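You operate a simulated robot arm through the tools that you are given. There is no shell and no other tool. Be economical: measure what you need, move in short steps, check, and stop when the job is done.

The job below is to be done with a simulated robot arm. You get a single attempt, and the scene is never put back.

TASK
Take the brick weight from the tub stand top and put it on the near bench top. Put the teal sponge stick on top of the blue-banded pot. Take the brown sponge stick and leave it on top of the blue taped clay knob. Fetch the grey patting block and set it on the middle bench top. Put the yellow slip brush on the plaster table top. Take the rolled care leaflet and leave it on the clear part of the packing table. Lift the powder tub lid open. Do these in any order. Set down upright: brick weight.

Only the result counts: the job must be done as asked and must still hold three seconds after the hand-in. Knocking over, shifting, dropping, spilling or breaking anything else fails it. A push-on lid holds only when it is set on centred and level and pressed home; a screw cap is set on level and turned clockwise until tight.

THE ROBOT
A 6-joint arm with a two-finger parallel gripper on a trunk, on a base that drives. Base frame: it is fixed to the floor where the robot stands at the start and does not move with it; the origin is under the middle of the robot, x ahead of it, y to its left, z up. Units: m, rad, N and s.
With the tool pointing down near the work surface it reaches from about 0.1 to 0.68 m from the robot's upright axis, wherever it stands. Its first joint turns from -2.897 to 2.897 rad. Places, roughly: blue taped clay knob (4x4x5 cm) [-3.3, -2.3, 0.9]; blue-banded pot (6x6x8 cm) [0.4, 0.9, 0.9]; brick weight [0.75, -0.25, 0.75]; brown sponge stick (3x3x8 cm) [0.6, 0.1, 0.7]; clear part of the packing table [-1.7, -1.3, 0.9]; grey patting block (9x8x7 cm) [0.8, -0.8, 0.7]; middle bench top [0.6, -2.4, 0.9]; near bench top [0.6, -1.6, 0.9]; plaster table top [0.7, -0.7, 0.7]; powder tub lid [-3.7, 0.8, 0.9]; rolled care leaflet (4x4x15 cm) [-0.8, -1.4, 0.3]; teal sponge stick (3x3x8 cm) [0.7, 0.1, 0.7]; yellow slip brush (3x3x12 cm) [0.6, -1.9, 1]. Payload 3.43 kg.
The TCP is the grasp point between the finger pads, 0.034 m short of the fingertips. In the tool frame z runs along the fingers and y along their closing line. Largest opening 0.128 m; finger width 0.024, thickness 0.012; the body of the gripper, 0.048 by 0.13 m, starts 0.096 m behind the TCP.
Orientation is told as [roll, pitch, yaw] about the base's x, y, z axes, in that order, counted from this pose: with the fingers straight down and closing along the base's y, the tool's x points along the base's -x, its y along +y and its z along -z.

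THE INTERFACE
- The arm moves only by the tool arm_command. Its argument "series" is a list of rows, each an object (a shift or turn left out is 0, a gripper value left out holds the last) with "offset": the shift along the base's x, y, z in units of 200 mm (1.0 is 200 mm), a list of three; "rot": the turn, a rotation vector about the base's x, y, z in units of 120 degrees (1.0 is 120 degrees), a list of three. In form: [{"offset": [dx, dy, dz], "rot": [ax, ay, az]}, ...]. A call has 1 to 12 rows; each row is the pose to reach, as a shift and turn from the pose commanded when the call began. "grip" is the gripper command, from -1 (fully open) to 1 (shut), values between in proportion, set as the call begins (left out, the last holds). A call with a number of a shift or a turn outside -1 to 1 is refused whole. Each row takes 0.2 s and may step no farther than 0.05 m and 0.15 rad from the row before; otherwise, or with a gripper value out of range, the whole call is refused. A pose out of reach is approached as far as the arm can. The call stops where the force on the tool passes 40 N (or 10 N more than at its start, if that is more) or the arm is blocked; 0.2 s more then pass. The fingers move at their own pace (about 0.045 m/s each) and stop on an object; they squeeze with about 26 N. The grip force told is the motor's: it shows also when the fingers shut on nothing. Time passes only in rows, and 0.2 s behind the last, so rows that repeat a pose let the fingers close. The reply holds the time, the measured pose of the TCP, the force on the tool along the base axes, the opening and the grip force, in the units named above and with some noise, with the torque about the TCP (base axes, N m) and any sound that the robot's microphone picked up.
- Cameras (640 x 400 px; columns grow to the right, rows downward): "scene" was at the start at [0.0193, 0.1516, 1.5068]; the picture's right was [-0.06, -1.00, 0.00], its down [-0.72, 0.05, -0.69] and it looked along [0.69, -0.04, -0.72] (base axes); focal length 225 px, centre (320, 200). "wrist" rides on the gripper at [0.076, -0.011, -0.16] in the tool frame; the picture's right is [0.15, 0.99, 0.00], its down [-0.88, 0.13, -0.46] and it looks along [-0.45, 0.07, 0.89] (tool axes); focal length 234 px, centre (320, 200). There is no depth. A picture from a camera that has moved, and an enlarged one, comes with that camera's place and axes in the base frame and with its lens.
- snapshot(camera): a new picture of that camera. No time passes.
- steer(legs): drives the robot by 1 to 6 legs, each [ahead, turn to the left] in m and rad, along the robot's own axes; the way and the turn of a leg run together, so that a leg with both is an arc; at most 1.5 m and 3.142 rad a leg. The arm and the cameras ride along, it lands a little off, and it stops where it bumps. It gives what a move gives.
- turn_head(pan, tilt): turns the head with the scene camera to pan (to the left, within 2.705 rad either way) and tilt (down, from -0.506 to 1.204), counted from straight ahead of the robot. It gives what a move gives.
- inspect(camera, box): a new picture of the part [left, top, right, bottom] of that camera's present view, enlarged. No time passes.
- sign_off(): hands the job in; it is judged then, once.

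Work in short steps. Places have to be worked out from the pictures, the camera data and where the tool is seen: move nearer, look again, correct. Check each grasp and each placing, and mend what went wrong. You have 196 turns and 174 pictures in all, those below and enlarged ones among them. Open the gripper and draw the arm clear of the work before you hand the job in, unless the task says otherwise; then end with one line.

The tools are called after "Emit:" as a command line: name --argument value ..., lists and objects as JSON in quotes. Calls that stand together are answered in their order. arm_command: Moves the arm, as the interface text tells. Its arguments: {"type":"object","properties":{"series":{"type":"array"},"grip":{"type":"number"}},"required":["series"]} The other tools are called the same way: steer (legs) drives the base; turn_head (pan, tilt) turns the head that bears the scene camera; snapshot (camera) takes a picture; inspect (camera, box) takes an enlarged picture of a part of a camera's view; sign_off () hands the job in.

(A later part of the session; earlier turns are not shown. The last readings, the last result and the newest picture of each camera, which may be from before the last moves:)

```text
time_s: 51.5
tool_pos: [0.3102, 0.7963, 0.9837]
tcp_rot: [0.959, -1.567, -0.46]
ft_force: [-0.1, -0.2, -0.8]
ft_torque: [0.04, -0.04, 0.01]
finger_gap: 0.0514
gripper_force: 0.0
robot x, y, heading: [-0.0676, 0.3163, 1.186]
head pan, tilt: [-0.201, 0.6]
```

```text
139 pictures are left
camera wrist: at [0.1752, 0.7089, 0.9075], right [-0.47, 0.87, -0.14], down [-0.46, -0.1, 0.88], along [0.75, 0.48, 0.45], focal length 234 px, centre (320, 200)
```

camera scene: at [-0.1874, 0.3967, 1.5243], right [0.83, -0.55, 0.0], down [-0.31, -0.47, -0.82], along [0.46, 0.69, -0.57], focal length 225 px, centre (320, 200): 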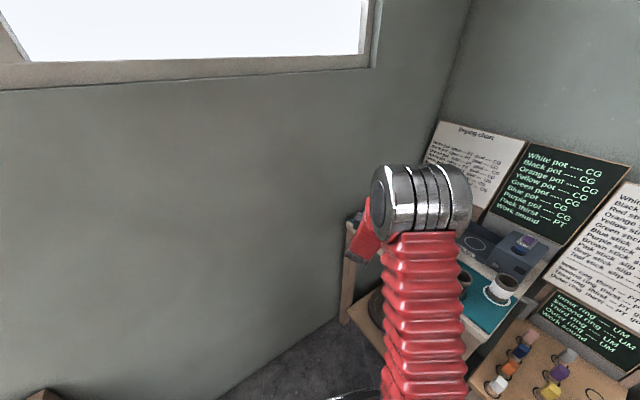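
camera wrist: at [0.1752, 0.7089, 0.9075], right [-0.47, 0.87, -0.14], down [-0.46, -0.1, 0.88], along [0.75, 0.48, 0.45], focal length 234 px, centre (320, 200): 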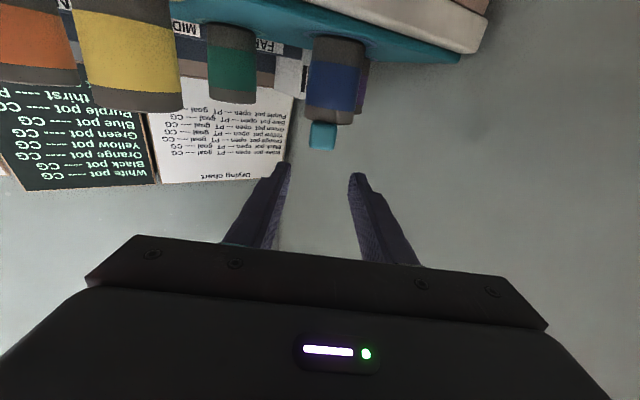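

The teal stick rests across the blue pot. I rise, tilt the tool back down and check from above.

Emit:
arm_command --series '[{"offset": [-0.05, -0.03, 0.2]}, {"offset": [-0.05, -0.03, 0.4], "rot": [-0.0327, 0.0598, 0]}, {"offset": [-0.05, -0.03, 0.6], "rot": [-0.0654, 0.1196, 0]}, {"offset": [-0.05, -0.03, 0.8], "rot": [-0.0981, 0.1795, 0]}, {"offset": [-0.05, -0.03, 0.8], "rot": [-0.1308, 0.2393, 0]}, {"offset": [-0.05, -0.03, 0.8], "rot": [-0.1635, 0.2991, 0]}, {"offset": [-0.05, -0.03, 0.8], "rot": [-0.1961, 0.3589, 0]}, {"offset": [-0.05, -0.03, 0.8], "rot": [-0.2288, 0.4187, 0]}, {"offset": [-0.05, -0.03, 0.8], "rot": [-0.2615, 0.4785, 0]}, {"offset": [-0.05, -0.03, 0.8], "rot": [-0.2942, 0.5384, 0]}, {"offset": [-0.05, -0.03, 0.8], "rot": [-0.3269, 0.5982, 0]}, {"offset": [-0.05, -0.03, 0.8], "rot": [-0.3596, 0.658, 0]}]'

Emit:
snapshot --camera "wrist"

```text
time_s: 54.1
tool_pos: [0.3011, 0.7885, 1.1452]
tcp_rot: [0.001, 0.003, 0.498]
ft_force: [0.6, -0.9, 0.7]
ft_torque: [0.01, -0.01, 0.02]
finger_gap: 0.0514
gripper_force: 0.0
robot x, y, heading: [-0.0686, 0.3165, 1.181]
head pan, tilt: [-0.201, 0.6]
```

```text
138 pictures are left
camera wrist: at [0.2396, 0.7424, 1.3041], right [-0.6, 0.8, 0.0], down [0.71, 0.54, 0.45], along [0.36, 0.27, -0.89], focal length 234 px, centre (320, 200)
```

wrist: 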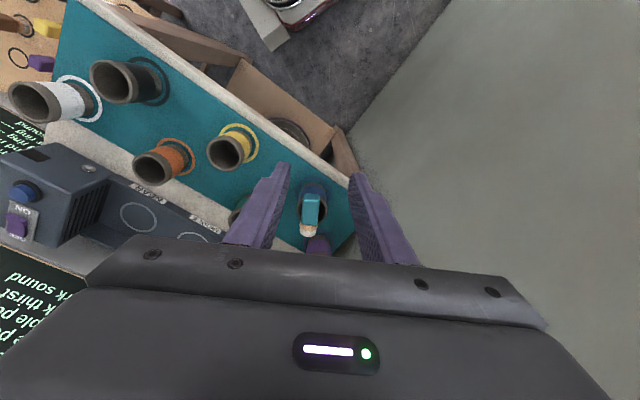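

Emit:
inspect --camera "wrist" --box '[270, 150, 370, 250]'

```text
4.00 times, centred on (320, 200) of wrist
camera zoom: at [0.2396, 0.7424, 1.3041], right [-0.6, 0.8, 0.0], down [0.71, 0.54, 0.45], along [0.36, 0.27, -0.89], focal length 937 px, centre (320, 200)
```

zoom: 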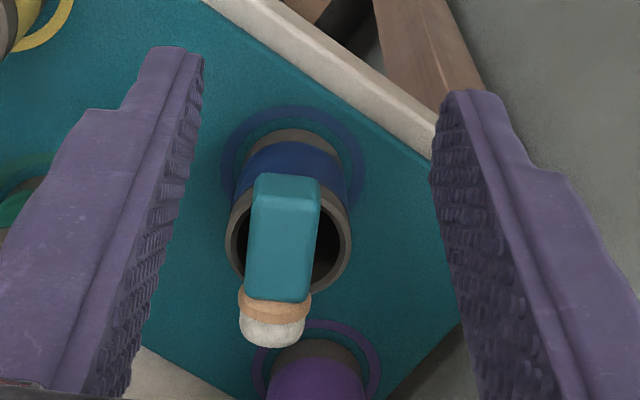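

Stick centre lies within a few mm of the pot centre — done. Next the brick weight: I back off, face the stands again near (0.03, -0.1), and look.

Emit:
steer --legs '[[-0.44, 0], [0, -1.18], [0.24, 0]]'

Emit:
turn_head --pan -0.3 --tilt 0.75

Emit:
snapshot --camera "scene"

Emit:
snapshot --camera "wrist"

```text
time_s: 63.5
tool_pos: [0.5825, -0.2576, 1.1443]
tcp_rot: [-0.001, 0.0, -0.689]
ft_force: [-0.7, 0.5, -0.6]
ft_torque: [0.02, 0.01, 0.01]
finger_gap: 0.0514
gripper_force: 0.0
robot x, y, heading: [0.0063, -0.0538, -0.004]
head pan, tilt: [-0.201, 0.6]
```

```text
time_s: 64.2
tool_pos: [0.5827, -0.2565, 1.1446]
tcp_rot: [-0.002, -0.001, -0.69]
ft_force: [0.9, -0.7, 0.9]
ft_torque: [0.0, 0.0, -0.04]
finger_gap: 0.0512
gripper_force: 0.1
robot x, y, heading: [0.0047, -0.0514, -0.001]
head pan, tilt: [-0.3, 0.75]
```

```text
136 pictures are left
camera scene: at [0.0263, 0.0834, 1.5115], right [-0.29, -0.96, 0.0], down [-0.65, 0.2, -0.73], along [0.7, -0.22, -0.68], focal length 225 px, centre (320, 200)
```

scene: 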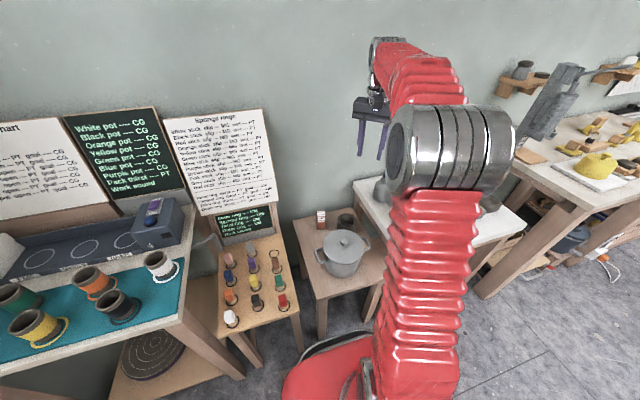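

```text
135 pictures are left
camera wrist: at [0.5179, -0.2178, 1.304], right [0.52, 0.86, 0.0], down [0.76, -0.46, 0.46], along [0.39, -0.24, -0.89], focal length 234 px, centre (320, 200)
```

wrist: 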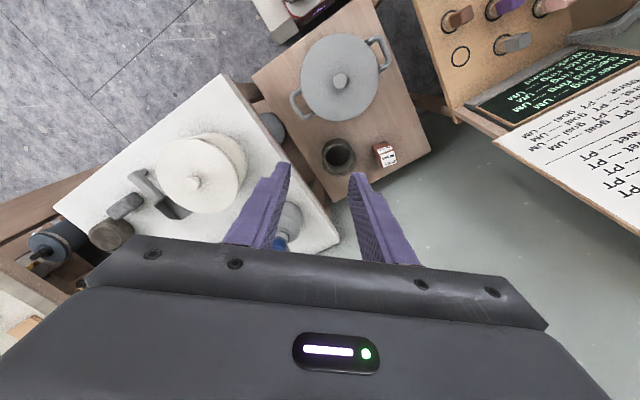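

Emit:
inspect --camera "scene" --box '[290, 190, 390, 280]'

Emit:
inspect --camera "wrist" --box '[310, 110, 430, 200]'

```text
4.44 times, centred on (340, 235) of scene
camera zoom: at [0.0263, 0.0834, 1.5115], right [-0.29, -0.96, 0.0], down [-0.65, 0.2, -0.73], along [0.7, -0.22, -0.68], focal length 1000 px, centre (231, 44)
```

zoom: 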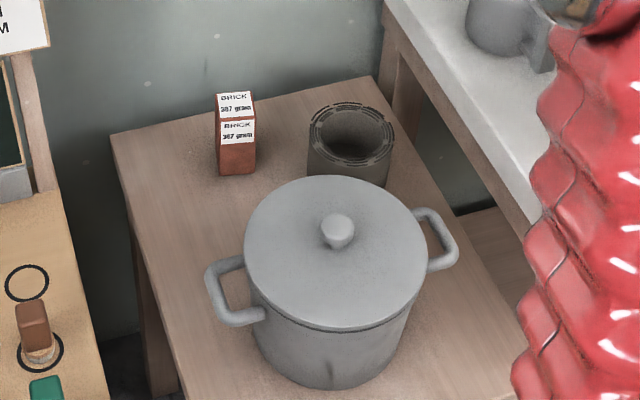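

```text
4.44 times, centred on (370, 155) of wrist
camera zoom: at [0.5179, -0.2178, 1.304], right [0.52, 0.86, 0.0], down [0.76, -0.46, 0.46], along [0.39, -0.24, -0.89], focal length 1041 px, centre (98, 400)
```

zoom: 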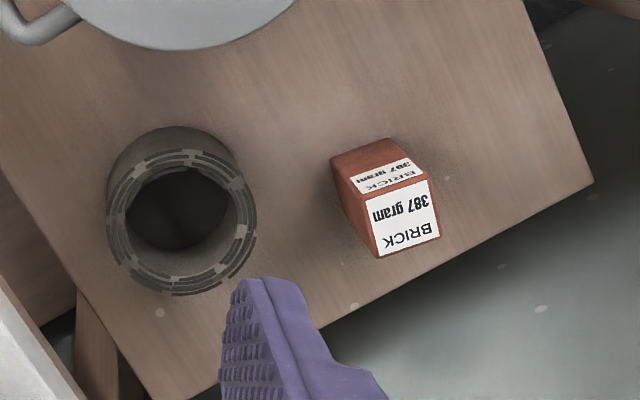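

The brick ("BRICK 387 gram") is at about (0.776, -0.157), top z≈0.69. That is a long reach, so I edge the base 7 cm ahead (front legs of the stand at x≈0.44) and bring the hand above it, squared up.

Emit:
steer --legs '[[0.07, 0]]'

Emit:
arm_command --series '[{"offset": [0.0, 0.12, -0.1], "rot": [0, 0, 0.066]}, {"offset": [0.0, 0.24, -0.2], "rot": [0, 0, 0.132]}, {"offset": [0.0, 0.36, -0.35], "rot": [0, 0, 0.198]}, {"offset": [0.0, 0.48, -0.5], "rot": [0, 0, 0.264]}, {"offset": [0.0, 0.55, -0.7], "rot": [0, 0, 0.33]}]'

Emit:
snapshot --camera "wrist"

```text
time_s: 65.4
tool_pos: [0.6513, -0.2577, 1.1459]
tcp_rot: [-0.003, 0.001, -0.689]
ft_force: [0.3, 0.8, -0.3]
ft_torque: [0.02, 0.0, 0.02]
finger_gap: 0.0511
gripper_force: 0.1
robot x, y, heading: [0.0815, -0.0535, 0.0]
head pan, tilt: [-0.3, 0.75]
stopped in leg 1: the robot was blocked; the commanded pose is now the measured one
```

```text
time_s: 66.6
tool_pos: [0.6515, -0.1475, 1.0076]
tcp_rot: [-0.002, -0.002, 0.003]
ft_force: [-0.7, -0.3, 0.2]
ft_torque: [0.02, 0.01, 0.01]
finger_gap: 0.0512
gripper_force: 0.1
robot x, y, heading: [0.0738, -0.0496, 0.002]
head pan, tilt: [-0.3, 0.75]
```

```text
132 pictures are left
camera wrist: at [0.5757, -0.1598, 1.1661], right [-0.15, 0.99, 0.0], down [0.88, 0.13, 0.46], along [0.45, 0.07, -0.89], focal length 234 px, centre (320, 200)
```

wrist: 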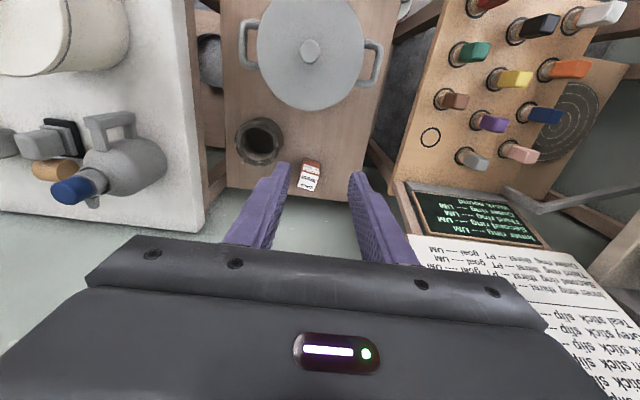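

Contact with the stand leg area registered at the end of that leg; I check nothing shifted and examine the brick's orientation.

Emit:
inspect --camera "wrist" --box '[220, 90, 400, 210]'

Emit:
inspect --camera "scene" --box '[260, 180, 460, 400]'

```text
3.33 times, centred on (310, 150) of wrist
camera zoom: at [0.5757, -0.1598, 1.1661], right [-0.15, 0.99, 0.0], down [0.88, 0.13, 0.46], along [0.45, 0.07, -0.89], focal length 781 px, centre (353, 367)
```

zoom: 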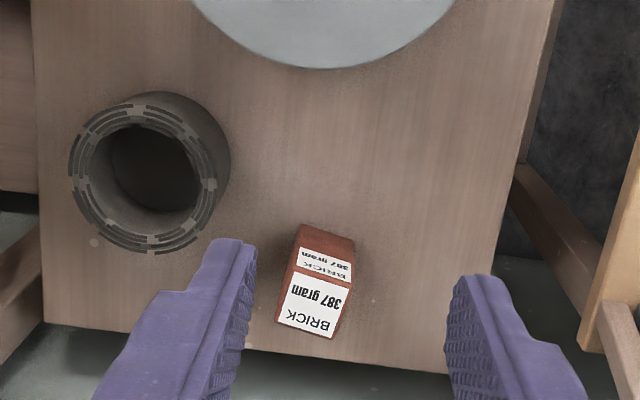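

```text
1.82 times, centred on (360, 290) of scene
camera zoom: at [0.0941, 0.0835, 1.5114], right [-0.29, -0.96, 0.0], down [-0.65, 0.2, -0.73], along [0.7, -0.22, -0.68], focal length 409 px, centre (247, 36)
```

zoom: 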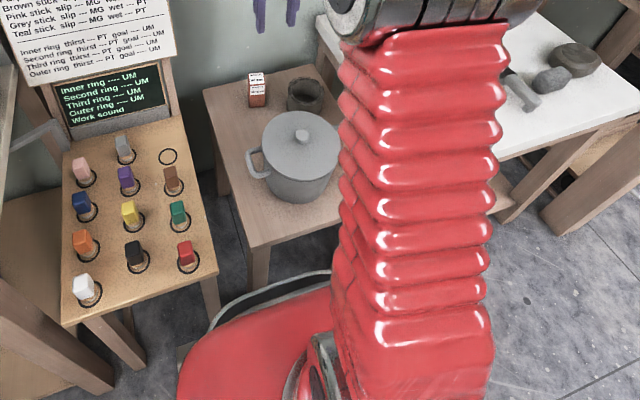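

Everything stands fine. The brick is turned about -9°. I yaw the tool to match, tilt it ~17° forward for reach, and stop above the brick to check.

Emit:
arm_command --series '[{"offset": [0.07, 0, -0.2], "rot": [0, 0, -0.0375]}, {"offset": [0.15, 0, -0.4], "rot": [0, 0, -0.075]}, {"offset": [0.22, 0, -0.6], "rot": [0, 0, -0.075]}, {"offset": [0.3, 0, -0.8], "rot": [0, 0, -0.075]}]' --grip -0.1

Emit:
arm_command --series '[{"offset": [0.02, 0, -0.05], "rot": [-0.0075, -0.047, 0]}, {"offset": [0.05, 0, -0.1], "rot": [-0.015, -0.094, 0]}, {"offset": [0.08, 0, -0.2], "rot": [-0.0224, -0.1415, 0]}]'

Emit:
snapshot --camera "wrist"

Emit:
inspect --camera "scene" --box '[260, 150, 420, 290]'

```text
time_s: 67.6
tool_pos: [0.7107, -0.1491, 0.8447]
tcp_rot: [-0.002, 0.0, -0.154]
ft_force: [0.3, -0.6, 0.6]
ft_torque: [-0.03, -0.03, 0.01]
finger_gap: 0.0705
gripper_force: 0.0
robot x, y, heading: [0.0755, -0.0526, 0.0]
head pan, tilt: [-0.3, 0.75]
```

```text
time_s: 68.4
tool_pos: [0.7281, -0.1476, 0.8061]
tcp_rot: [0.0, -0.302, -0.157]
ft_force: [-0.8, 0.8, 0.0]
ft_torque: [0.01, -0.02, 0.0]
finger_gap: 0.0704
gripper_force: 0.1
robot x, y, heading: [0.076, -0.0513, 0.007]
head pan, tilt: [-0.3, 0.75]
```

```text
129 pictures are left
camera wrist: at [0.6075, -0.1407, 0.9355], right [0.02, 1.0, -0.04], down [0.72, 0.02, 0.7], along [0.7, -0.04, -0.72], focal length 234 px, centre (320, 200)
```

wrist: 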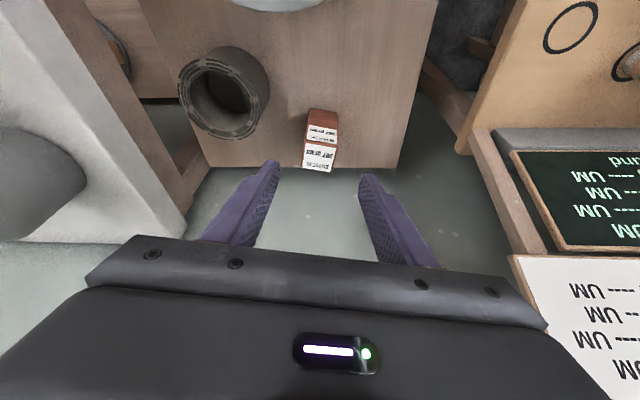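

```text
2.86 times, centred on (340, 220) of scene
camera zoom: at [0.0943, 0.0835, 1.5114], right [-0.29, -0.96, 0.0], down [-0.65, 0.2, -0.73], along [0.7, -0.22, -0.68], focal length 643 px, centre (263, 143)
```

zoom: 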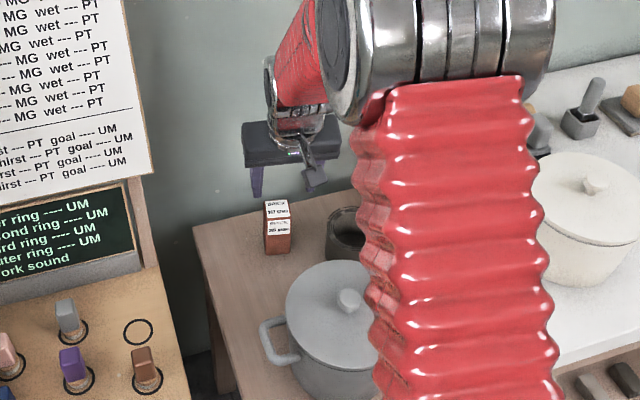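

Aligned. I slide along the tool axis to the brick at (0.771, -0.154, 0.66) and close.

Emit:
arm_command --series '[{"offset": [0.055, -0.008, -0.18]}, {"offset": [0.11, -0.016, -0.36]}, {"offset": [0.165, -0.024, -0.55]}, {"offset": [0.215, -0.032, -0.71]}]'

Emit:
snapshot --camera "wrist"

```text
time_s: 69.4
tool_pos: [0.7688, -0.155, 0.6639]
tcp_rot: [-0.001, -0.298, -0.155]
ft_force: [0.3, -0.2, 0.1]
ft_torque: [0.0, 0.01, -0.03]
finger_gap: 0.0705
gripper_force: 0.0
robot x, y, heading: [0.0787, -0.0533, 0.001]
head pan, tilt: [-0.3, 0.75]
```

```text
127 pictures are left
camera wrist: at [0.65, -0.1481, 0.7932], right [0.02, 1.0, -0.04], down [0.72, 0.02, 0.7], along [0.7, -0.04, -0.72], focal length 234 px, centre (320, 200)
```

wrist: 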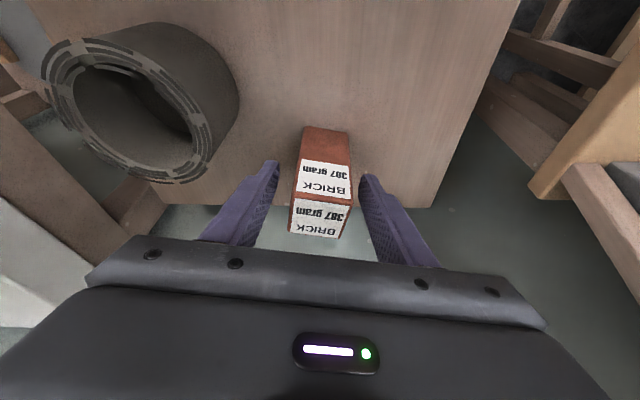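

The brick is centred between the fingers; I close and lift.

Emit:
arm_command --series '[{"offset": [0, 0, 0]}, {"offset": [0, 0, 0]}, {"offset": [0, 0, 0]}]' --grip 1

Emit:
arm_command --series '[{"offset": [0, 0, 0.1]}, {"offset": [0, 0, 0.25]}, {"offset": [0, 0, 0.5]}, {"offset": [0, 0, 0.75]}, {"offset": [0, 0, 1.0]}]'

Emit:
snapshot --camera "wrist"

```text
time_s: 70.2
tool_pos: [0.769, -0.1553, 0.6639]
tcp_rot: [0.0, -0.3, -0.156]
ft_force: [0.3, 2.2, -0.7]
ft_torque: [0.18, -0.04, -0.02]
finger_gap: 0.044
gripper_force: 26.5
robot x, y, heading: [0.0737, -0.0545, 0.001]
head pan, tilt: [-0.3, 0.75]
```

```text
time_s: 71.4
tool_pos: [0.7692, -0.1539, 0.8649]
tcp_rot: [-0.001, -0.298, -0.156]
ft_force: [-1.0, -0.1, -3.5]
ft_torque: [0.0, 0.04, 0.0]
finger_gap: 0.0439
gripper_force: 26.4
robot x, y, heading: [0.0734, -0.0507, -0.001]
head pan, tilt: [-0.3, 0.75]
```

```text
126 pictures are left
camera wrist: at [0.6501, -0.1463, 0.9941], right [0.02, 1.0, -0.04], down [0.72, 0.02, 0.69], along [0.69, -0.04, -0.72], focal length 234 px, centre (320, 200)
```

wrist: 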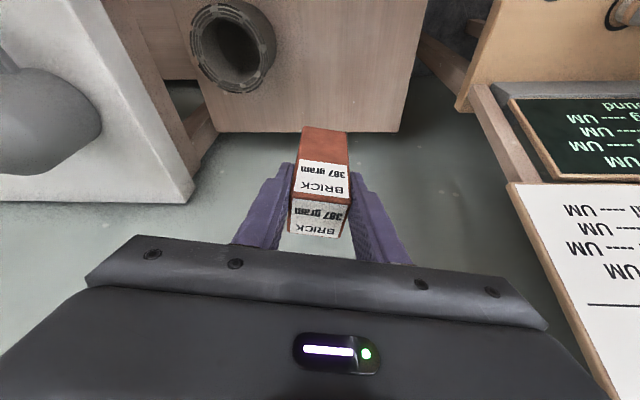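

Brick held. I raise and retract it, then look to the right toward the benches.

Emit:
arm_command --series '[{"offset": [-0.1, 0, 0.2]}, {"offset": [-0.2, 0, 0.4]}, {"offset": [-0.3, 0, 0.6]}, {"offset": [-0.4, 0, 0.8]}, {"offset": [-0.5, 0, 1.0]}, {"offset": [-0.7, 0, 1.0]}, {"offset": [-0.9, 0, 1.0]}, {"offset": [-1.0, 0, 1.0]}]'

Emit:
turn_head --pan -1.3 --tilt 0.6

Emit:
snapshot --camera "scene"

Emit:
turn_head --pan -2.4 --tilt 0.5

Emit:
snapshot --camera "scene"

```text
time_s: 73.2
tool_pos: [0.5699, -0.1545, 1.0634]
tcp_rot: [-0.001, -0.3, -0.156]
ft_force: [0.6, 0.3, -3.3]
ft_torque: [0.01, 0.05, -0.01]
finger_gap: 0.0437
gripper_force: 25.8
robot x, y, heading: [0.0693, -0.0523, 0.004]
head pan, tilt: [-0.3, 0.75]
```

```text
time_s: 74.5
tool_pos: [0.5715, -0.1544, 1.0629]
tcp_rot: [-0.002, -0.299, -0.156]
ft_force: [-0.1, 0.3, -3.5]
ft_torque: [-0.02, 0.01, 0.0]
finger_gap: 0.0438
gripper_force: 26.0
robot x, y, heading: [0.0773, -0.0545, 0.005]
head pan, tilt: [-1.3, 0.6]
```

```text
125 pictures are left
camera scene: at [0.0387, 0.0228, 1.5243], right [-0.96, -0.27, 0.0], down [-0.15, 0.54, -0.82], along [0.22, -0.79, -0.57], focal length 225 px, centre (320, 200)
```

scene: 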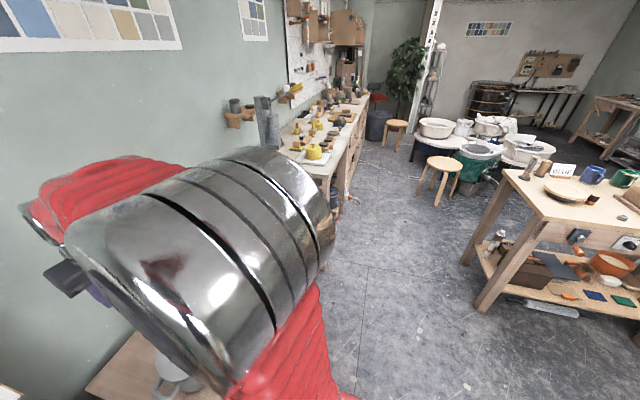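

```text
time_s: 75.8
tool_pos: [0.5715, -0.1551, 1.0646]
tcp_rot: [-0.001, -0.299, -0.156]
ft_force: [-0.2, -0.2, -3.7]
ft_torque: [0.04, 0.04, -0.03]
finger_gap: 0.0438
gripper_force: 26.4
robot x, y, heading: [0.0763, -0.0558, 0.001]
head pan, tilt: [-2.4, 0.499]
```

```text
124 pictures are left
camera scene: at [-0.0521, 0.0463, 1.5334], right [-0.68, 0.74, 0.0], down [0.35, 0.32, -0.88], along [-0.65, -0.59, -0.48], focal length 225 px, centre (320, 200)
```

scene: 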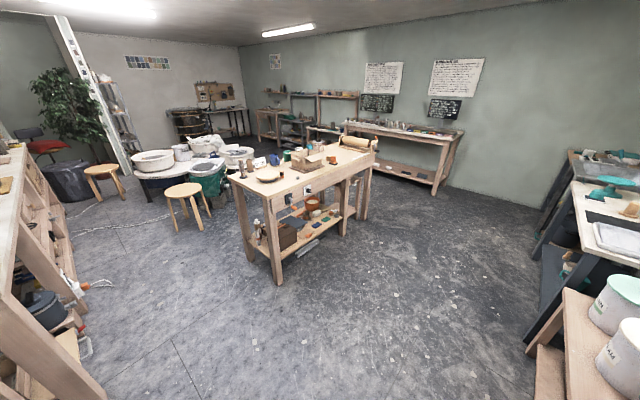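

The long bench runs along the +x wall beyond the plaster table; the packing table's near corner is at about (-0.8, -1.1). I back up, turn right, drive 1.2 m down the aisle and look at the bench.

Emit:
steer --legs '[[-0.22, 0], [0, -1.57], [1.2, 0]]'

Emit:
turn_head --pan 1.0 --tilt 0.6

Emit:
snapshot --camera "scene"

```text
time_s: 83.2
tool_pos: [-0.2325, -0.5545, 1.0629]
tcp_rot: [-0.001, -0.297, -1.697]
ft_force: [0.8, -0.2, -3.5]
ft_torque: [0.01, 0.02, 0.0]
finger_gap: 0.0438
gripper_force: 26.0
robot x, y, heading: [-0.095, -0.052, -1.535]
head pan, tilt: [-2.4, 0.499]
stopped in leg 2: the robot was blocked; the commanded pose is now the measured one
```

```text
time_s: 86.0
tool_pos: [-0.2325, -0.5549, 1.0635]
tcp_rot: [-0.002, -0.298, -1.698]
ft_force: [1.0, 0.0, -4.6]
ft_torque: [0.04, -0.01, 0.02]
finger_gap: 0.0438
gripper_force: 25.5
robot x, y, heading: [-0.0951, -0.0554, -1.535]
head pan, tilt: [1.0, 0.6]
```

```text
123 pictures are left
camera scene: at [0.1348, -0.0317, 1.5243], right [-0.51, -0.86, 0.0], down [-0.49, 0.29, -0.82], along [0.71, -0.42, -0.57], focal length 225 px, centre (320, 200)
```

scene: 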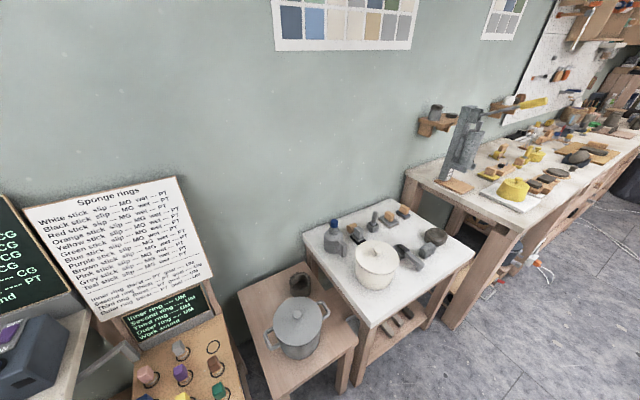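

The turn stopped just short, blocked. I look down at the base's left-rear side to see what it met.

Emit:
turn_head --pan 1.9 --tilt 1.2

Emit:
snapshot --camera "scene"

Emit:
turn_head --pan -1.9 --tilt 1.2

Emit:
snapshot --camera "scene"

```text
time_s: 87.2
tool_pos: [-0.2324, -0.5547, 1.0636]
tcp_rot: [-0.002, -0.3, -1.695]
ft_force: [0.3, 0.2, -4.2]
ft_torque: [0.06, -0.01, -0.04]
finger_gap: 0.0437
gripper_force: 25.4
robot x, y, heading: [-0.0933, -0.0519, -1.53]
head pan, tilt: [1.901, 1.201]
```

```text
122 pictures are left
camera scene: at [0.111, 0.0334, 1.4798], right [0.36, -0.93, 0.0], down [-0.87, -0.33, -0.36], along [0.34, 0.13, -0.93], focal length 225 px, centre (320, 200)
```

scene: 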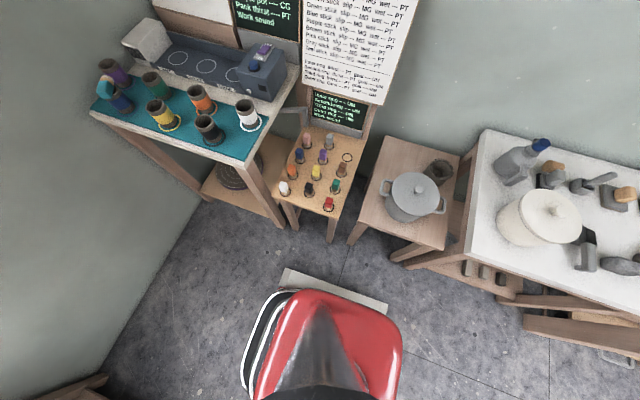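

```text
time_s: 90.4
tool_pos: [-0.2329, -0.5552, 1.0634]
tcp_rot: [-0.001, -0.298, -1.696]
ft_force: [-0.5, 0.2, -4.1]
ft_torque: [0.0, -0.02, 0.04]
finger_gap: 0.0442
gripper_force: 26.1
robot x, y, heading: [-0.0987, -0.0539, -1.538]
head pan, tilt: [-1.901, 1.201]
```

```text
121 pictures are left
camera scene: at [0.0052, 0.0296, 1.4797], right [0.29, 0.96, 0.0], down [0.89, -0.27, -0.36], along [-0.35, 0.1, -0.93], focal length 225 px, centre (320, 200)
```

scene: 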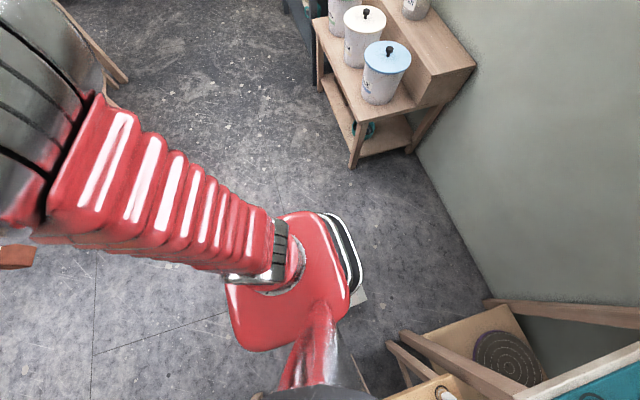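

Nothing near the base; the turn had essentially finished. I continue driving down the aisle.

Emit:
steer --legs '[[0.6, -0.035]]'

Emit:
steer --legs '[[0.55, 0]]'

Emit:
turn_head --pan 1.1 --tilt 0.75

Emit:
snapshot --camera "scene"

```text
time_s: 94.7
tool_pos: [-0.2359, -1.1514, 1.0657]
tcp_rot: [-0.001, -0.298, -1.725]
ft_force: [-0.1, -0.7, -3.9]
ft_torque: [0.02, -0.01, 0.01]
finger_gap: 0.0439
gripper_force: 25.7
robot x, y, heading: [-0.0788, -0.6587, -1.567]
head pan, tilt: [-1.901, 1.201]
```

```text
time_s: 98.7
tool_pos: [-0.2306, -1.7054, 1.0655]
tcp_rot: [-0.002, -0.299, -1.724]
ft_force: [0.4, 1.1, -3.0]
ft_torque: [0.05, 0.0, -0.03]
finger_gap: 0.0438
gripper_force: 26.1
robot x, y, heading: [-0.0771, -1.211, -1.561]
head pan, tilt: [-1.901, 1.201]
```

```text
time_s: 101.3
tool_pos: [-0.2307, -1.7043, 1.0651]
tcp_rot: [-0.002, -0.298, -1.726]
ft_force: [0.6, -0.4, -2.4]
ft_torque: [0.05, -0.05, -0.01]
finger_gap: 0.0439
gripper_force: 26.4
robot x, y, heading: [-0.0775, -1.2062, -1.567]
head pan, tilt: [1.1, 0.75]
```

```text
120 pictures are left
camera scene: at [0.1508, -1.1833, 1.5114], right [-0.45, -0.89, 0.0], down [-0.61, 0.31, -0.73], along [0.65, -0.33, -0.68], focal length 225 px, centre (320, 200)
```

scene: 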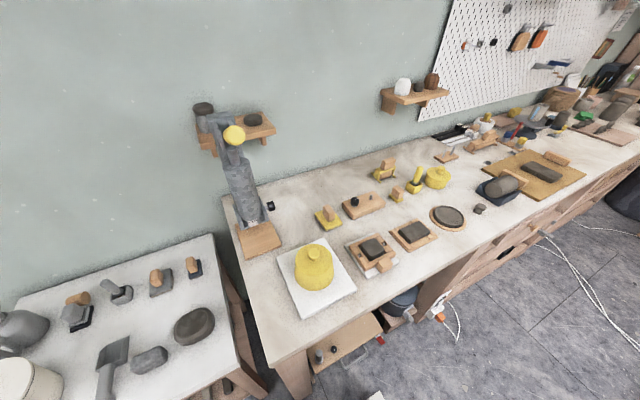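

The near bench's free spots and the yellow items need a closer look.

Emit:
inspect --camera "scene" --box '[210, 130, 450, 370]'

Emit:
inspect --camera "scene" --box '[400, 80, 640, 230]'

Emit:
inspect --camera "scene" --box '[0, 230, 260, 400]'

```text
1.67 times, centred on (330, 250) of scene
camera zoom: at [0.1508, -1.1833, 1.5114], right [-0.45, -0.89, 0.0], down [-0.61, 0.31, -0.73], along [0.65, -0.33, -0.68], focal length 375 px, centre (303, 117)
```

zoom: 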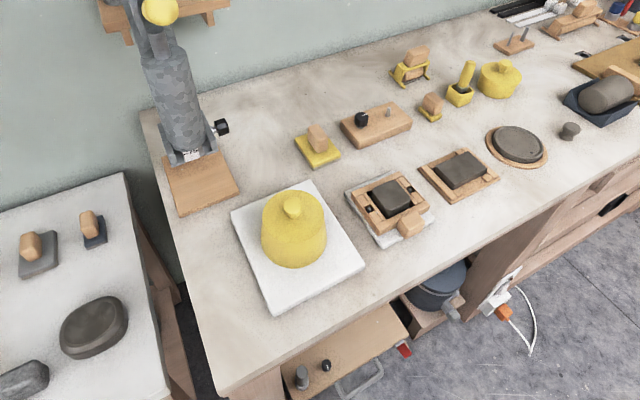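

```text
2.67 times, centred on (520, 155) of scene
camera zoom: at [0.1508, -1.1833, 1.5114], right [-0.45, -0.89, 0.0], down [-0.61, 0.31, -0.73], along [0.65, -0.33, -0.68], focal length 600 px, centre (-213, 320)
```

zoom: 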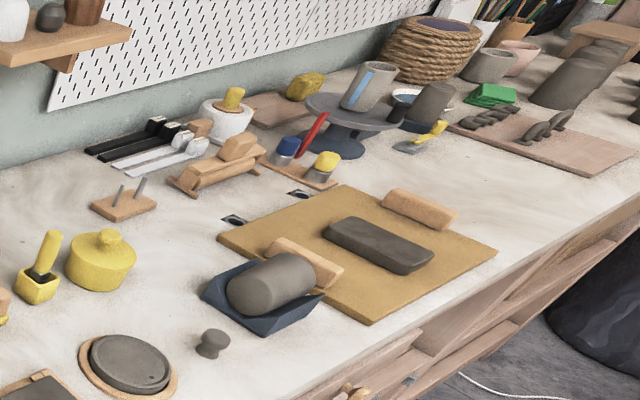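

```text
2.35 times, centred on (130, 315) of scene
camera zoom: at [0.1508, -1.1833, 1.5114], right [-0.45, -0.89, 0.0], down [-0.61, 0.31, -0.73], along [0.65, -0.33, -0.68], focal length 529 px, centre (767, -71)
```

zoom: 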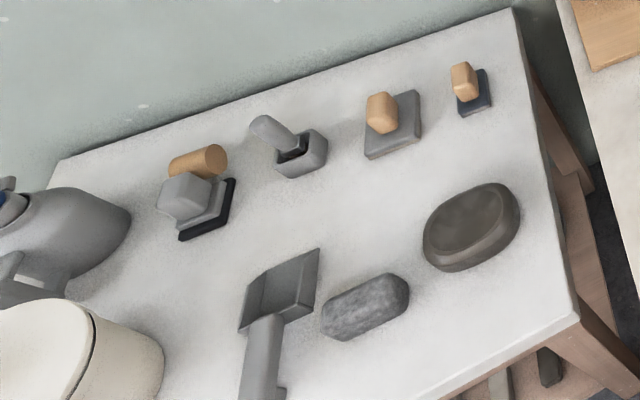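

Grey patting block ≈(0.75,-0.85); yellow brush stands in a small yellow cup ≈(0.6,-1.9). For the brick, a free spot on the near bench is about (0.69,-1.36). I raise the arm, drive to y≈-1.36 and turn to face the bench.

Emit:
arm_command --series '[{"offset": [0, 0, 0.2]}, {"offset": [0, 0, 0.4]}, {"offset": [0, 0, 0.6]}]'

Emit:
steer --legs '[[0.15, 0], [0, 1.567], [0.08, 0]]'

Emit:
turn_head --pan 0.1 --tilt 0.85

Emit:
snapshot --camera "scene"

Emit:
snapshot --camera "wrist"

```text
time_s: 102.1
tool_pos: [-0.2305, -1.7045, 1.1841]
tcp_rot: [-0.003, -0.3, -1.724]
ft_force: [0.9, 0.5, -4.1]
ft_torque: [0.08, -0.03, -0.01]
finger_gap: 0.0439
gripper_force: 26.1
robot x, y, heading: [-0.0794, -1.2089, -1.566]
head pan, tilt: [1.1, 0.75]
```

```text
time_s: 110.2
tool_pos: [0.4888, -1.5035, 1.1849]
tcp_rot: [-0.002, -0.296, -0.14]
ft_force: [-0.8, -0.3, -4.5]
ft_torque: [0.06, 0.02, 0.03]
finger_gap: 0.0437
gripper_force: 25.9
robot x, y, heading: [-0.0062, -1.4, 0.054]
head pan, tilt: [1.1, 0.75]
stopped in leg 3: the robot was blocked; the commanded pose is now the measured one
```

```text
time_s: 111.4
tool_pos: [0.4888, -1.5017, 1.1846]
tcp_rot: [-0.001, -0.299, -0.143]
ft_force: [-0.9, 1.2, -3.2]
ft_torque: [0.03, 0.07, -0.01]
finger_gap: 0.044
gripper_force: 26.4
robot x, y, heading: [-0.01, -1.4018, 0.053]
head pan, tilt: [0.099, 0.85]
```

```text
116 pictures are left
camera scene: at [-0.0016, -1.2323, 1.5034], right [0.16, -0.99, 0.0], down [-0.74, -0.12, -0.66], along [0.65, 0.1, -0.75], focal length 225 px, centre (320, 200)
```

scene: 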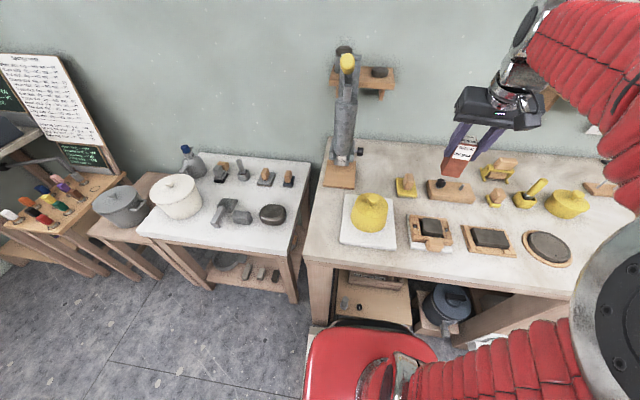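

```text
115 pictures are left
camera wrist: at [0.369, -1.4974, 1.3146], right [0.0, 1.0, -0.04], down [0.72, 0.03, 0.69], along [0.69, -0.03, -0.72], focal length 234 px, centre (320, 200)
```

wrist: 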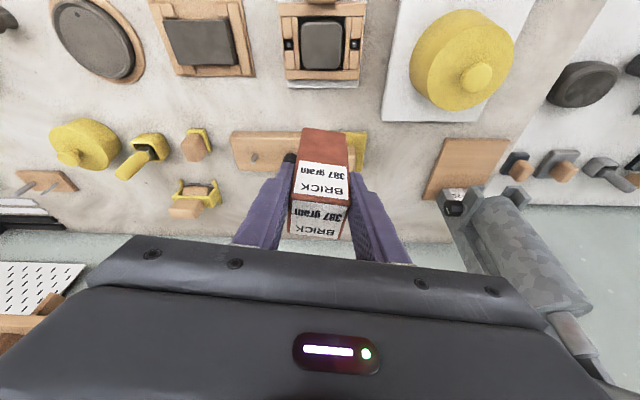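

Clear spot chosen at (0.68, -1.348) between the device base (y≥-1.27) and the yellow patting block (y≤-1.42), behind the plaster plate; bench z≈0.89. I move the brick over it.

Emit:
arm_command --series '[{"offset": [0.14, 0.12, -0.05]}, {"offset": [0.28, 0.24, -0.1]}, {"offset": [0.42, 0.36, -0.15]}, {"offset": [0.56, 0.48, -0.2]}, {"offset": [0.7, 0.6, -0.25]}, {"offset": [0.84, 0.7, -0.35]}, {"offset": [0.955, 0.77, -0.5]}, {"offset": [0.955, 0.77, -0.7]}, {"offset": [0.955, 0.77, -0.82]}]'

Emit:
snapshot --camera "wrist"

Emit:
snapshot --camera "scene"

```text
time_s: 113.4
tool_pos: [0.6806, -1.3478, 1.0201]
tcp_rot: [-0.002, -0.299, -0.14]
ft_force: [-0.7, 0.5, -4.6]
ft_torque: [-0.02, 0.04, -0.04]
finger_gap: 0.0439
gripper_force: 25.8
robot x, y, heading: [-0.0092, -1.4017, 0.058]
head pan, tilt: [0.099, 0.85]
```

```text
114 pictures are left
camera wrist: at [0.56, -1.3426, 1.1507], right [0.0, 1.0, -0.04], down [0.72, 0.03, 0.69], along [0.7, -0.03, -0.72], focal length 234 px, centre (320, 200)
```

wrist: 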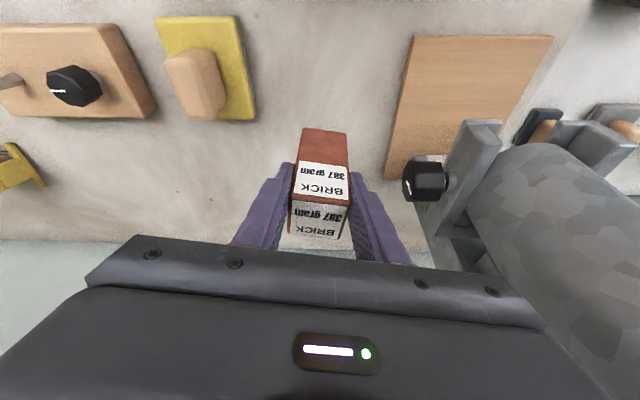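

```text
113 pictures are left
camera scene: at [-0.0015, -1.2323, 1.5034], right [0.16, -0.99, 0.0], down [-0.74, -0.12, -0.66], along [0.65, 0.1, -0.75], focal length 225 px, centre (320, 200)
```

scene: 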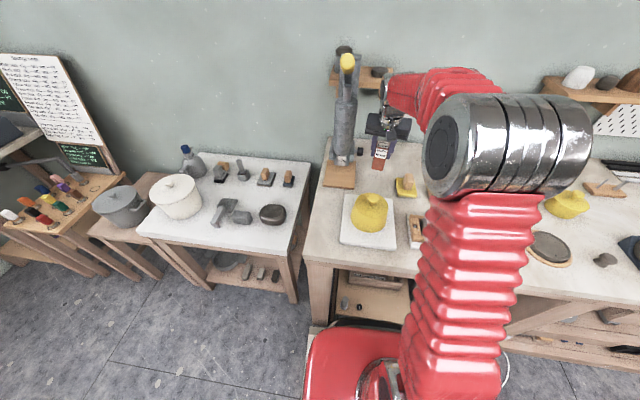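

Clear on both sides; I nudge 1 cm away from the device and descend to near contact.

Emit:
arm_command --series '[{"offset": [0, -0.05, -0.1]}, {"offset": [0, -0.05, -0.2]}, {"offset": [0, -0.05, -0.27]}]'

Emit:
arm_command --series '[{"offset": [0, 0, -0.02]}, {"offset": [0, 0, -0.04]}]'

```text
time_s: 114.2
tool_pos: [0.6817, -1.359, 0.9717]
tcp_rot: [0.001, -0.305, -0.141]
ft_force: [-3.5, -1.7, 21.3]
ft_torque: [-0.13, -0.03, 0.08]
finger_gap: 0.0435
gripper_force: 26.0
robot x, y, heading: [-0.007, -1.402, 0.056]
head pan, tilt: [0.099, 0.85]
```

```text
time_s: 114.8
tool_pos: [0.6801, -1.3572, 0.9595]
tcp_rot: [0.0, -0.301, -0.141]
ft_force: [0.8, -1.2, 21.7]
ft_torque: [0.22, -0.06, 0.04]
finger_gap: 0.0439
gripper_force: 26.4
robot x, y, heading: [-0.009, -1.3982, 0.05]
head pan, tilt: [0.099, 0.85]
```

Contact; the brick is seated. I check before releasing.

Emit:
snapshot --camera "wrist"

Emit:
inspect --camera "scene" --box '[330, 90, 450, 220]'

```text
112 pictures are left
camera wrist: at [0.5601, -1.3527, 1.0895], right [0.0, 1.0, -0.04], down [0.72, 0.03, 0.7], along [0.7, -0.03, -0.72], focal length 234 px, centre (320, 200)
```

wrist: 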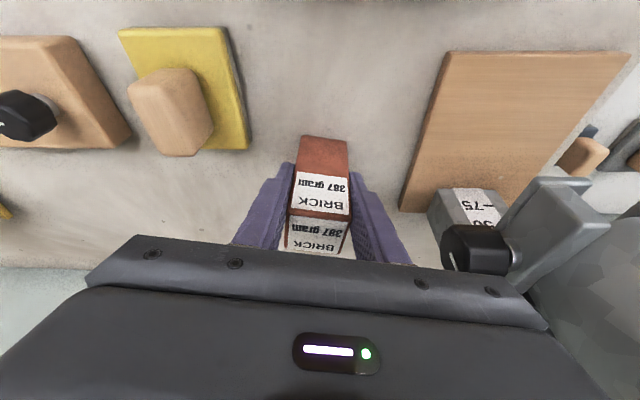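

```text
3.08 times, centred on (390, 155) of scene
camera zoom: at [-0.0022, -1.2324, 1.5034], right [0.16, -0.99, 0.0], down [-0.74, -0.12, -0.66], along [0.65, 0.1, -0.75], focal length 692 px, centre (105, 338)
```

zoom: 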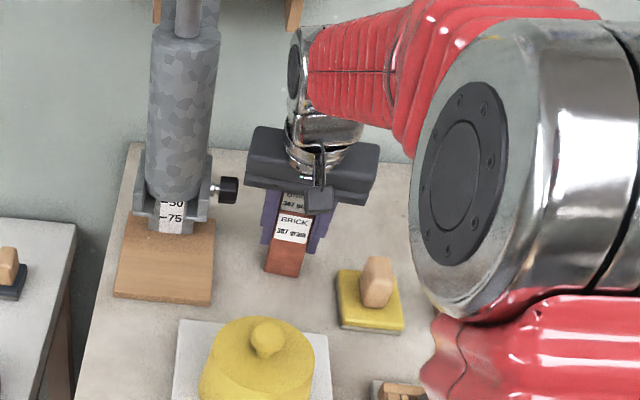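

I relieve the press and open the fingers partly.

Emit:
arm_command --series '[{"offset": [0, 0, 0.01]}]'

Emit:
arm_command --series '[{"offset": [0, 0, 0]}, {"offset": [0, 0, 0]}, {"offset": [0, 0, 0]}]' --grip 0.0

Emit:
snapshot --camera "wrist"

```text
time_s: 115.2
tool_pos: [0.6796, -1.3574, 0.9591]
tcp_rot: [-0.003, -0.298, -0.142]
ft_force: [4.9, 0.7, 6.2]
ft_torque: [0.2, -0.69, -0.07]
finger_gap: 0.0442
gripper_force: 26.0
robot x, y, heading: [-0.0077, -1.4039, 0.056]
head pan, tilt: [0.099, 0.85]
```

```text
time_s: 116.0
tool_pos: [0.6798, -1.3589, 0.9605]
tcp_rot: [-0.001, -0.297, -0.14]
ft_force: [-0.2, 0.0, 0.0]
ft_torque: [-0.03, 0.02, 0.02]
finger_gap: 0.0638
gripper_force: 0.1
robot x, y, heading: [-0.007, -1.4005, 0.052]
head pan, tilt: [0.099, 0.85]
```

```text
110 pictures are left
camera wrist: at [0.5603, -1.3528, 1.0908], right [0.0, 1.0, -0.04], down [0.72, 0.03, 0.69], along [0.69, -0.03, -0.72], focal length 234 px, centre (320, 200)
```

wrist: 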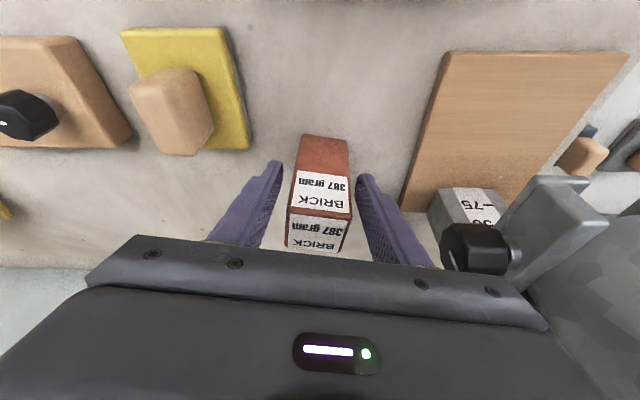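

Brick stands upright. I withdraw back along the tool axis and untilt.

Emit:
arm_command --series '[{"offset": [-0.07, 0.01, 0.22]}, {"offset": [-0.14, 0.02, 0.45]}, {"offset": [-0.22, 0.03, 0.69]}, {"offset": [-0.3, 0.02, 0.93]}, {"offset": [-0.5, -0.05, 1.0]}, {"offset": [-0.7, -0.15, 1.0]}]'

Emit:
inspect --camera "scene" --box '[300, 110, 460, 250]'

```text
refused: row 3 steps farther than a row can; nothing moved
```

```text
2.86 times, centred on (380, 180) of scene
camera zoom: at [-0.0015, -1.2323, 1.5034], right [0.16, -0.99, 0.0], down [-0.74, -0.12, -0.66], along [0.65, 0.1, -0.75], focal length 643 px, centre (149, 257)
```

zoom: 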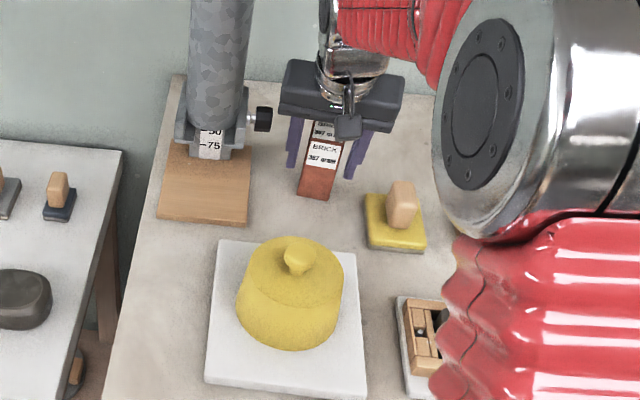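

One step was too long; I repeat with smaller ones.

Emit:
arm_command --series '[{"offset": [-0.06, 0.01, 0.2]}, {"offset": [-0.12, 0.02, 0.4]}, {"offset": [-0.18, 0.025, 0.6]}, {"offset": [-0.24, 0.03, 0.8]}, {"offset": [-0.3, 0.02, 1.0]}, {"offset": [-0.5, -0.05, 1.0]}, {"offset": [-0.7, -0.12, 1.0]}]'

Emit:
inspect --camera "scene" --box '[300, 110, 460, 250]'

```text
time_s: 117.6
tool_pos: [0.5406, -1.3829, 1.1596]
tcp_rot: [-0.002, -0.299, -0.142]
ft_force: [1.1, 0.3, -0.7]
ft_torque: [0.02, 0.01, -0.02]
finger_gap: 0.0641
gripper_force: 0.1
robot x, y, heading: [-0.0079, -1.4008, 0.063]
head pan, tilt: [0.099, 0.85]
```

```text
2.86 times, centred on (380, 180) of scene
camera zoom: at [-0.0013, -1.2323, 1.5034], right [0.16, -0.99, 0.0], down [-0.74, -0.12, -0.66], along [0.65, 0.1, -0.75], focal length 643 px, centre (149, 257)
```

zoom: 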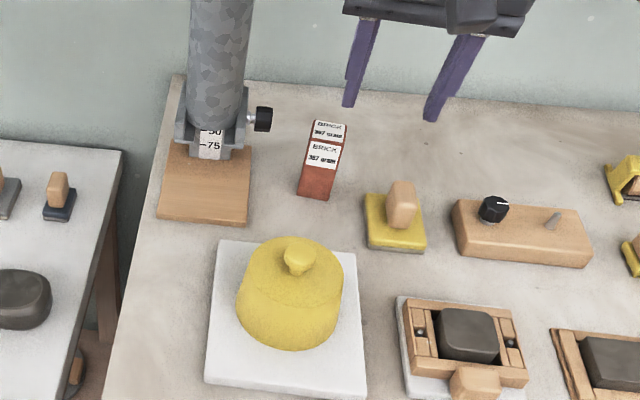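

Brick stands upright on the near bench. Next the yellow brush: I untilt and retract the arm, then drive along to y≈-1.8.

Emit:
arm_command --series '[{"offset": [-0.1, 0, 0], "rot": [0.007, 0.047, 0]}, {"offset": [-0.2, 0, 0], "rot": [0.014, 0.094, 0]}, {"offset": [-0.4, 0, 0], "rot": [0.02, 0.142, 0]}]'

Emit:
steer --legs '[[-0.12, 0], [0, -1.62], [0.42, 0], [0, 1.57], [0.08, 0]]'

Emit:
turn_head --pan 0.0 --tilt 0.85

Emit:
snapshot --camera "scene"

Emit:
snapshot --camera "wrist"

```text
time_s: 118.4
tool_pos: [0.46, -1.3813, 1.161]
tcp_rot: [-0.002, 0.005, -0.139]
ft_force: [0.3, 0.1, -0.7]
ft_torque: [0.0, 0.0, 0.02]
finger_gap: 0.0641
gripper_force: 0.1
robot x, y, heading: [-0.0103, -1.4008, 0.056]
head pan, tilt: [0.099, 0.85]
```

```text
time_s: 130.7
tool_pos: [0.081, -2.2538, 1.162]
tcp_rot: [-0.001, 0.002, -1.296]
ft_force: [-0.6, 0.0, -0.2]
ft_torque: [-0.05, 0.03, -0.06]
finger_gap: 0.0644
gripper_force: 0.2
robot x, y, heading: [-0.1084, -1.8218, -1.104]
head pan, tilt: [0.099, 0.85]
stopped in leg 4: the robot was blocked; the commanded pose is now the measured one
```

```text
time_s: 131.3
tool_pos: [0.0802, -2.254, 1.1596]
tcp_rot: [-0.003, 0.0, -1.295]
ft_force: [0.0, -0.1, -0.2]
ft_torque: [-0.01, 0.02, 0.02]
finger_gap: 0.0642
gripper_force: 0.0
robot x, y, heading: [-0.1069, -1.8219, -1.106]
head pan, tilt: [0.0, 0.85]
```

```text
107 pictures are left
camera scene: at [0.0396, -1.7657, 1.5034], right [-0.89, -0.45, 0.0], down [-0.34, 0.67, -0.66], along [0.3, -0.59, -0.75], focal length 225 px, centre (320, 200)
```

scene: 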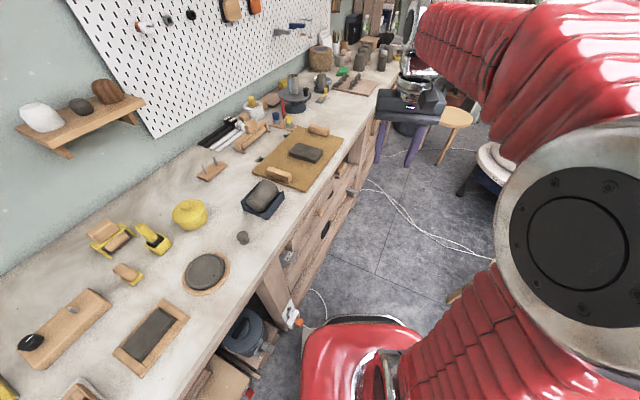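

```text
106 pictures are left
camera wrist: at [0.0491, -2.1836, 1.3205], right [0.91, 0.41, 0.0], down [0.37, -0.81, 0.45], along [0.18, -0.41, -0.89], focal length 234 px, centre (320, 200)
```

wrist: 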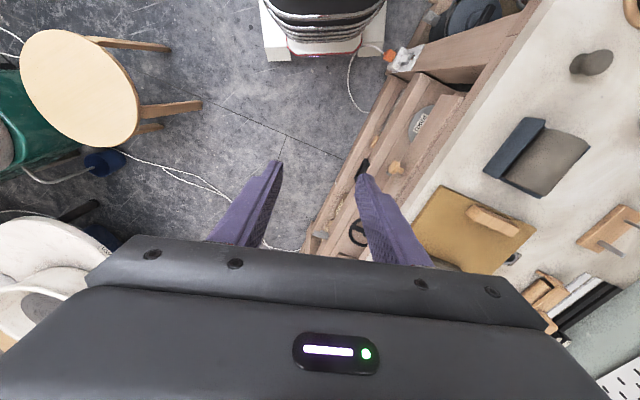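

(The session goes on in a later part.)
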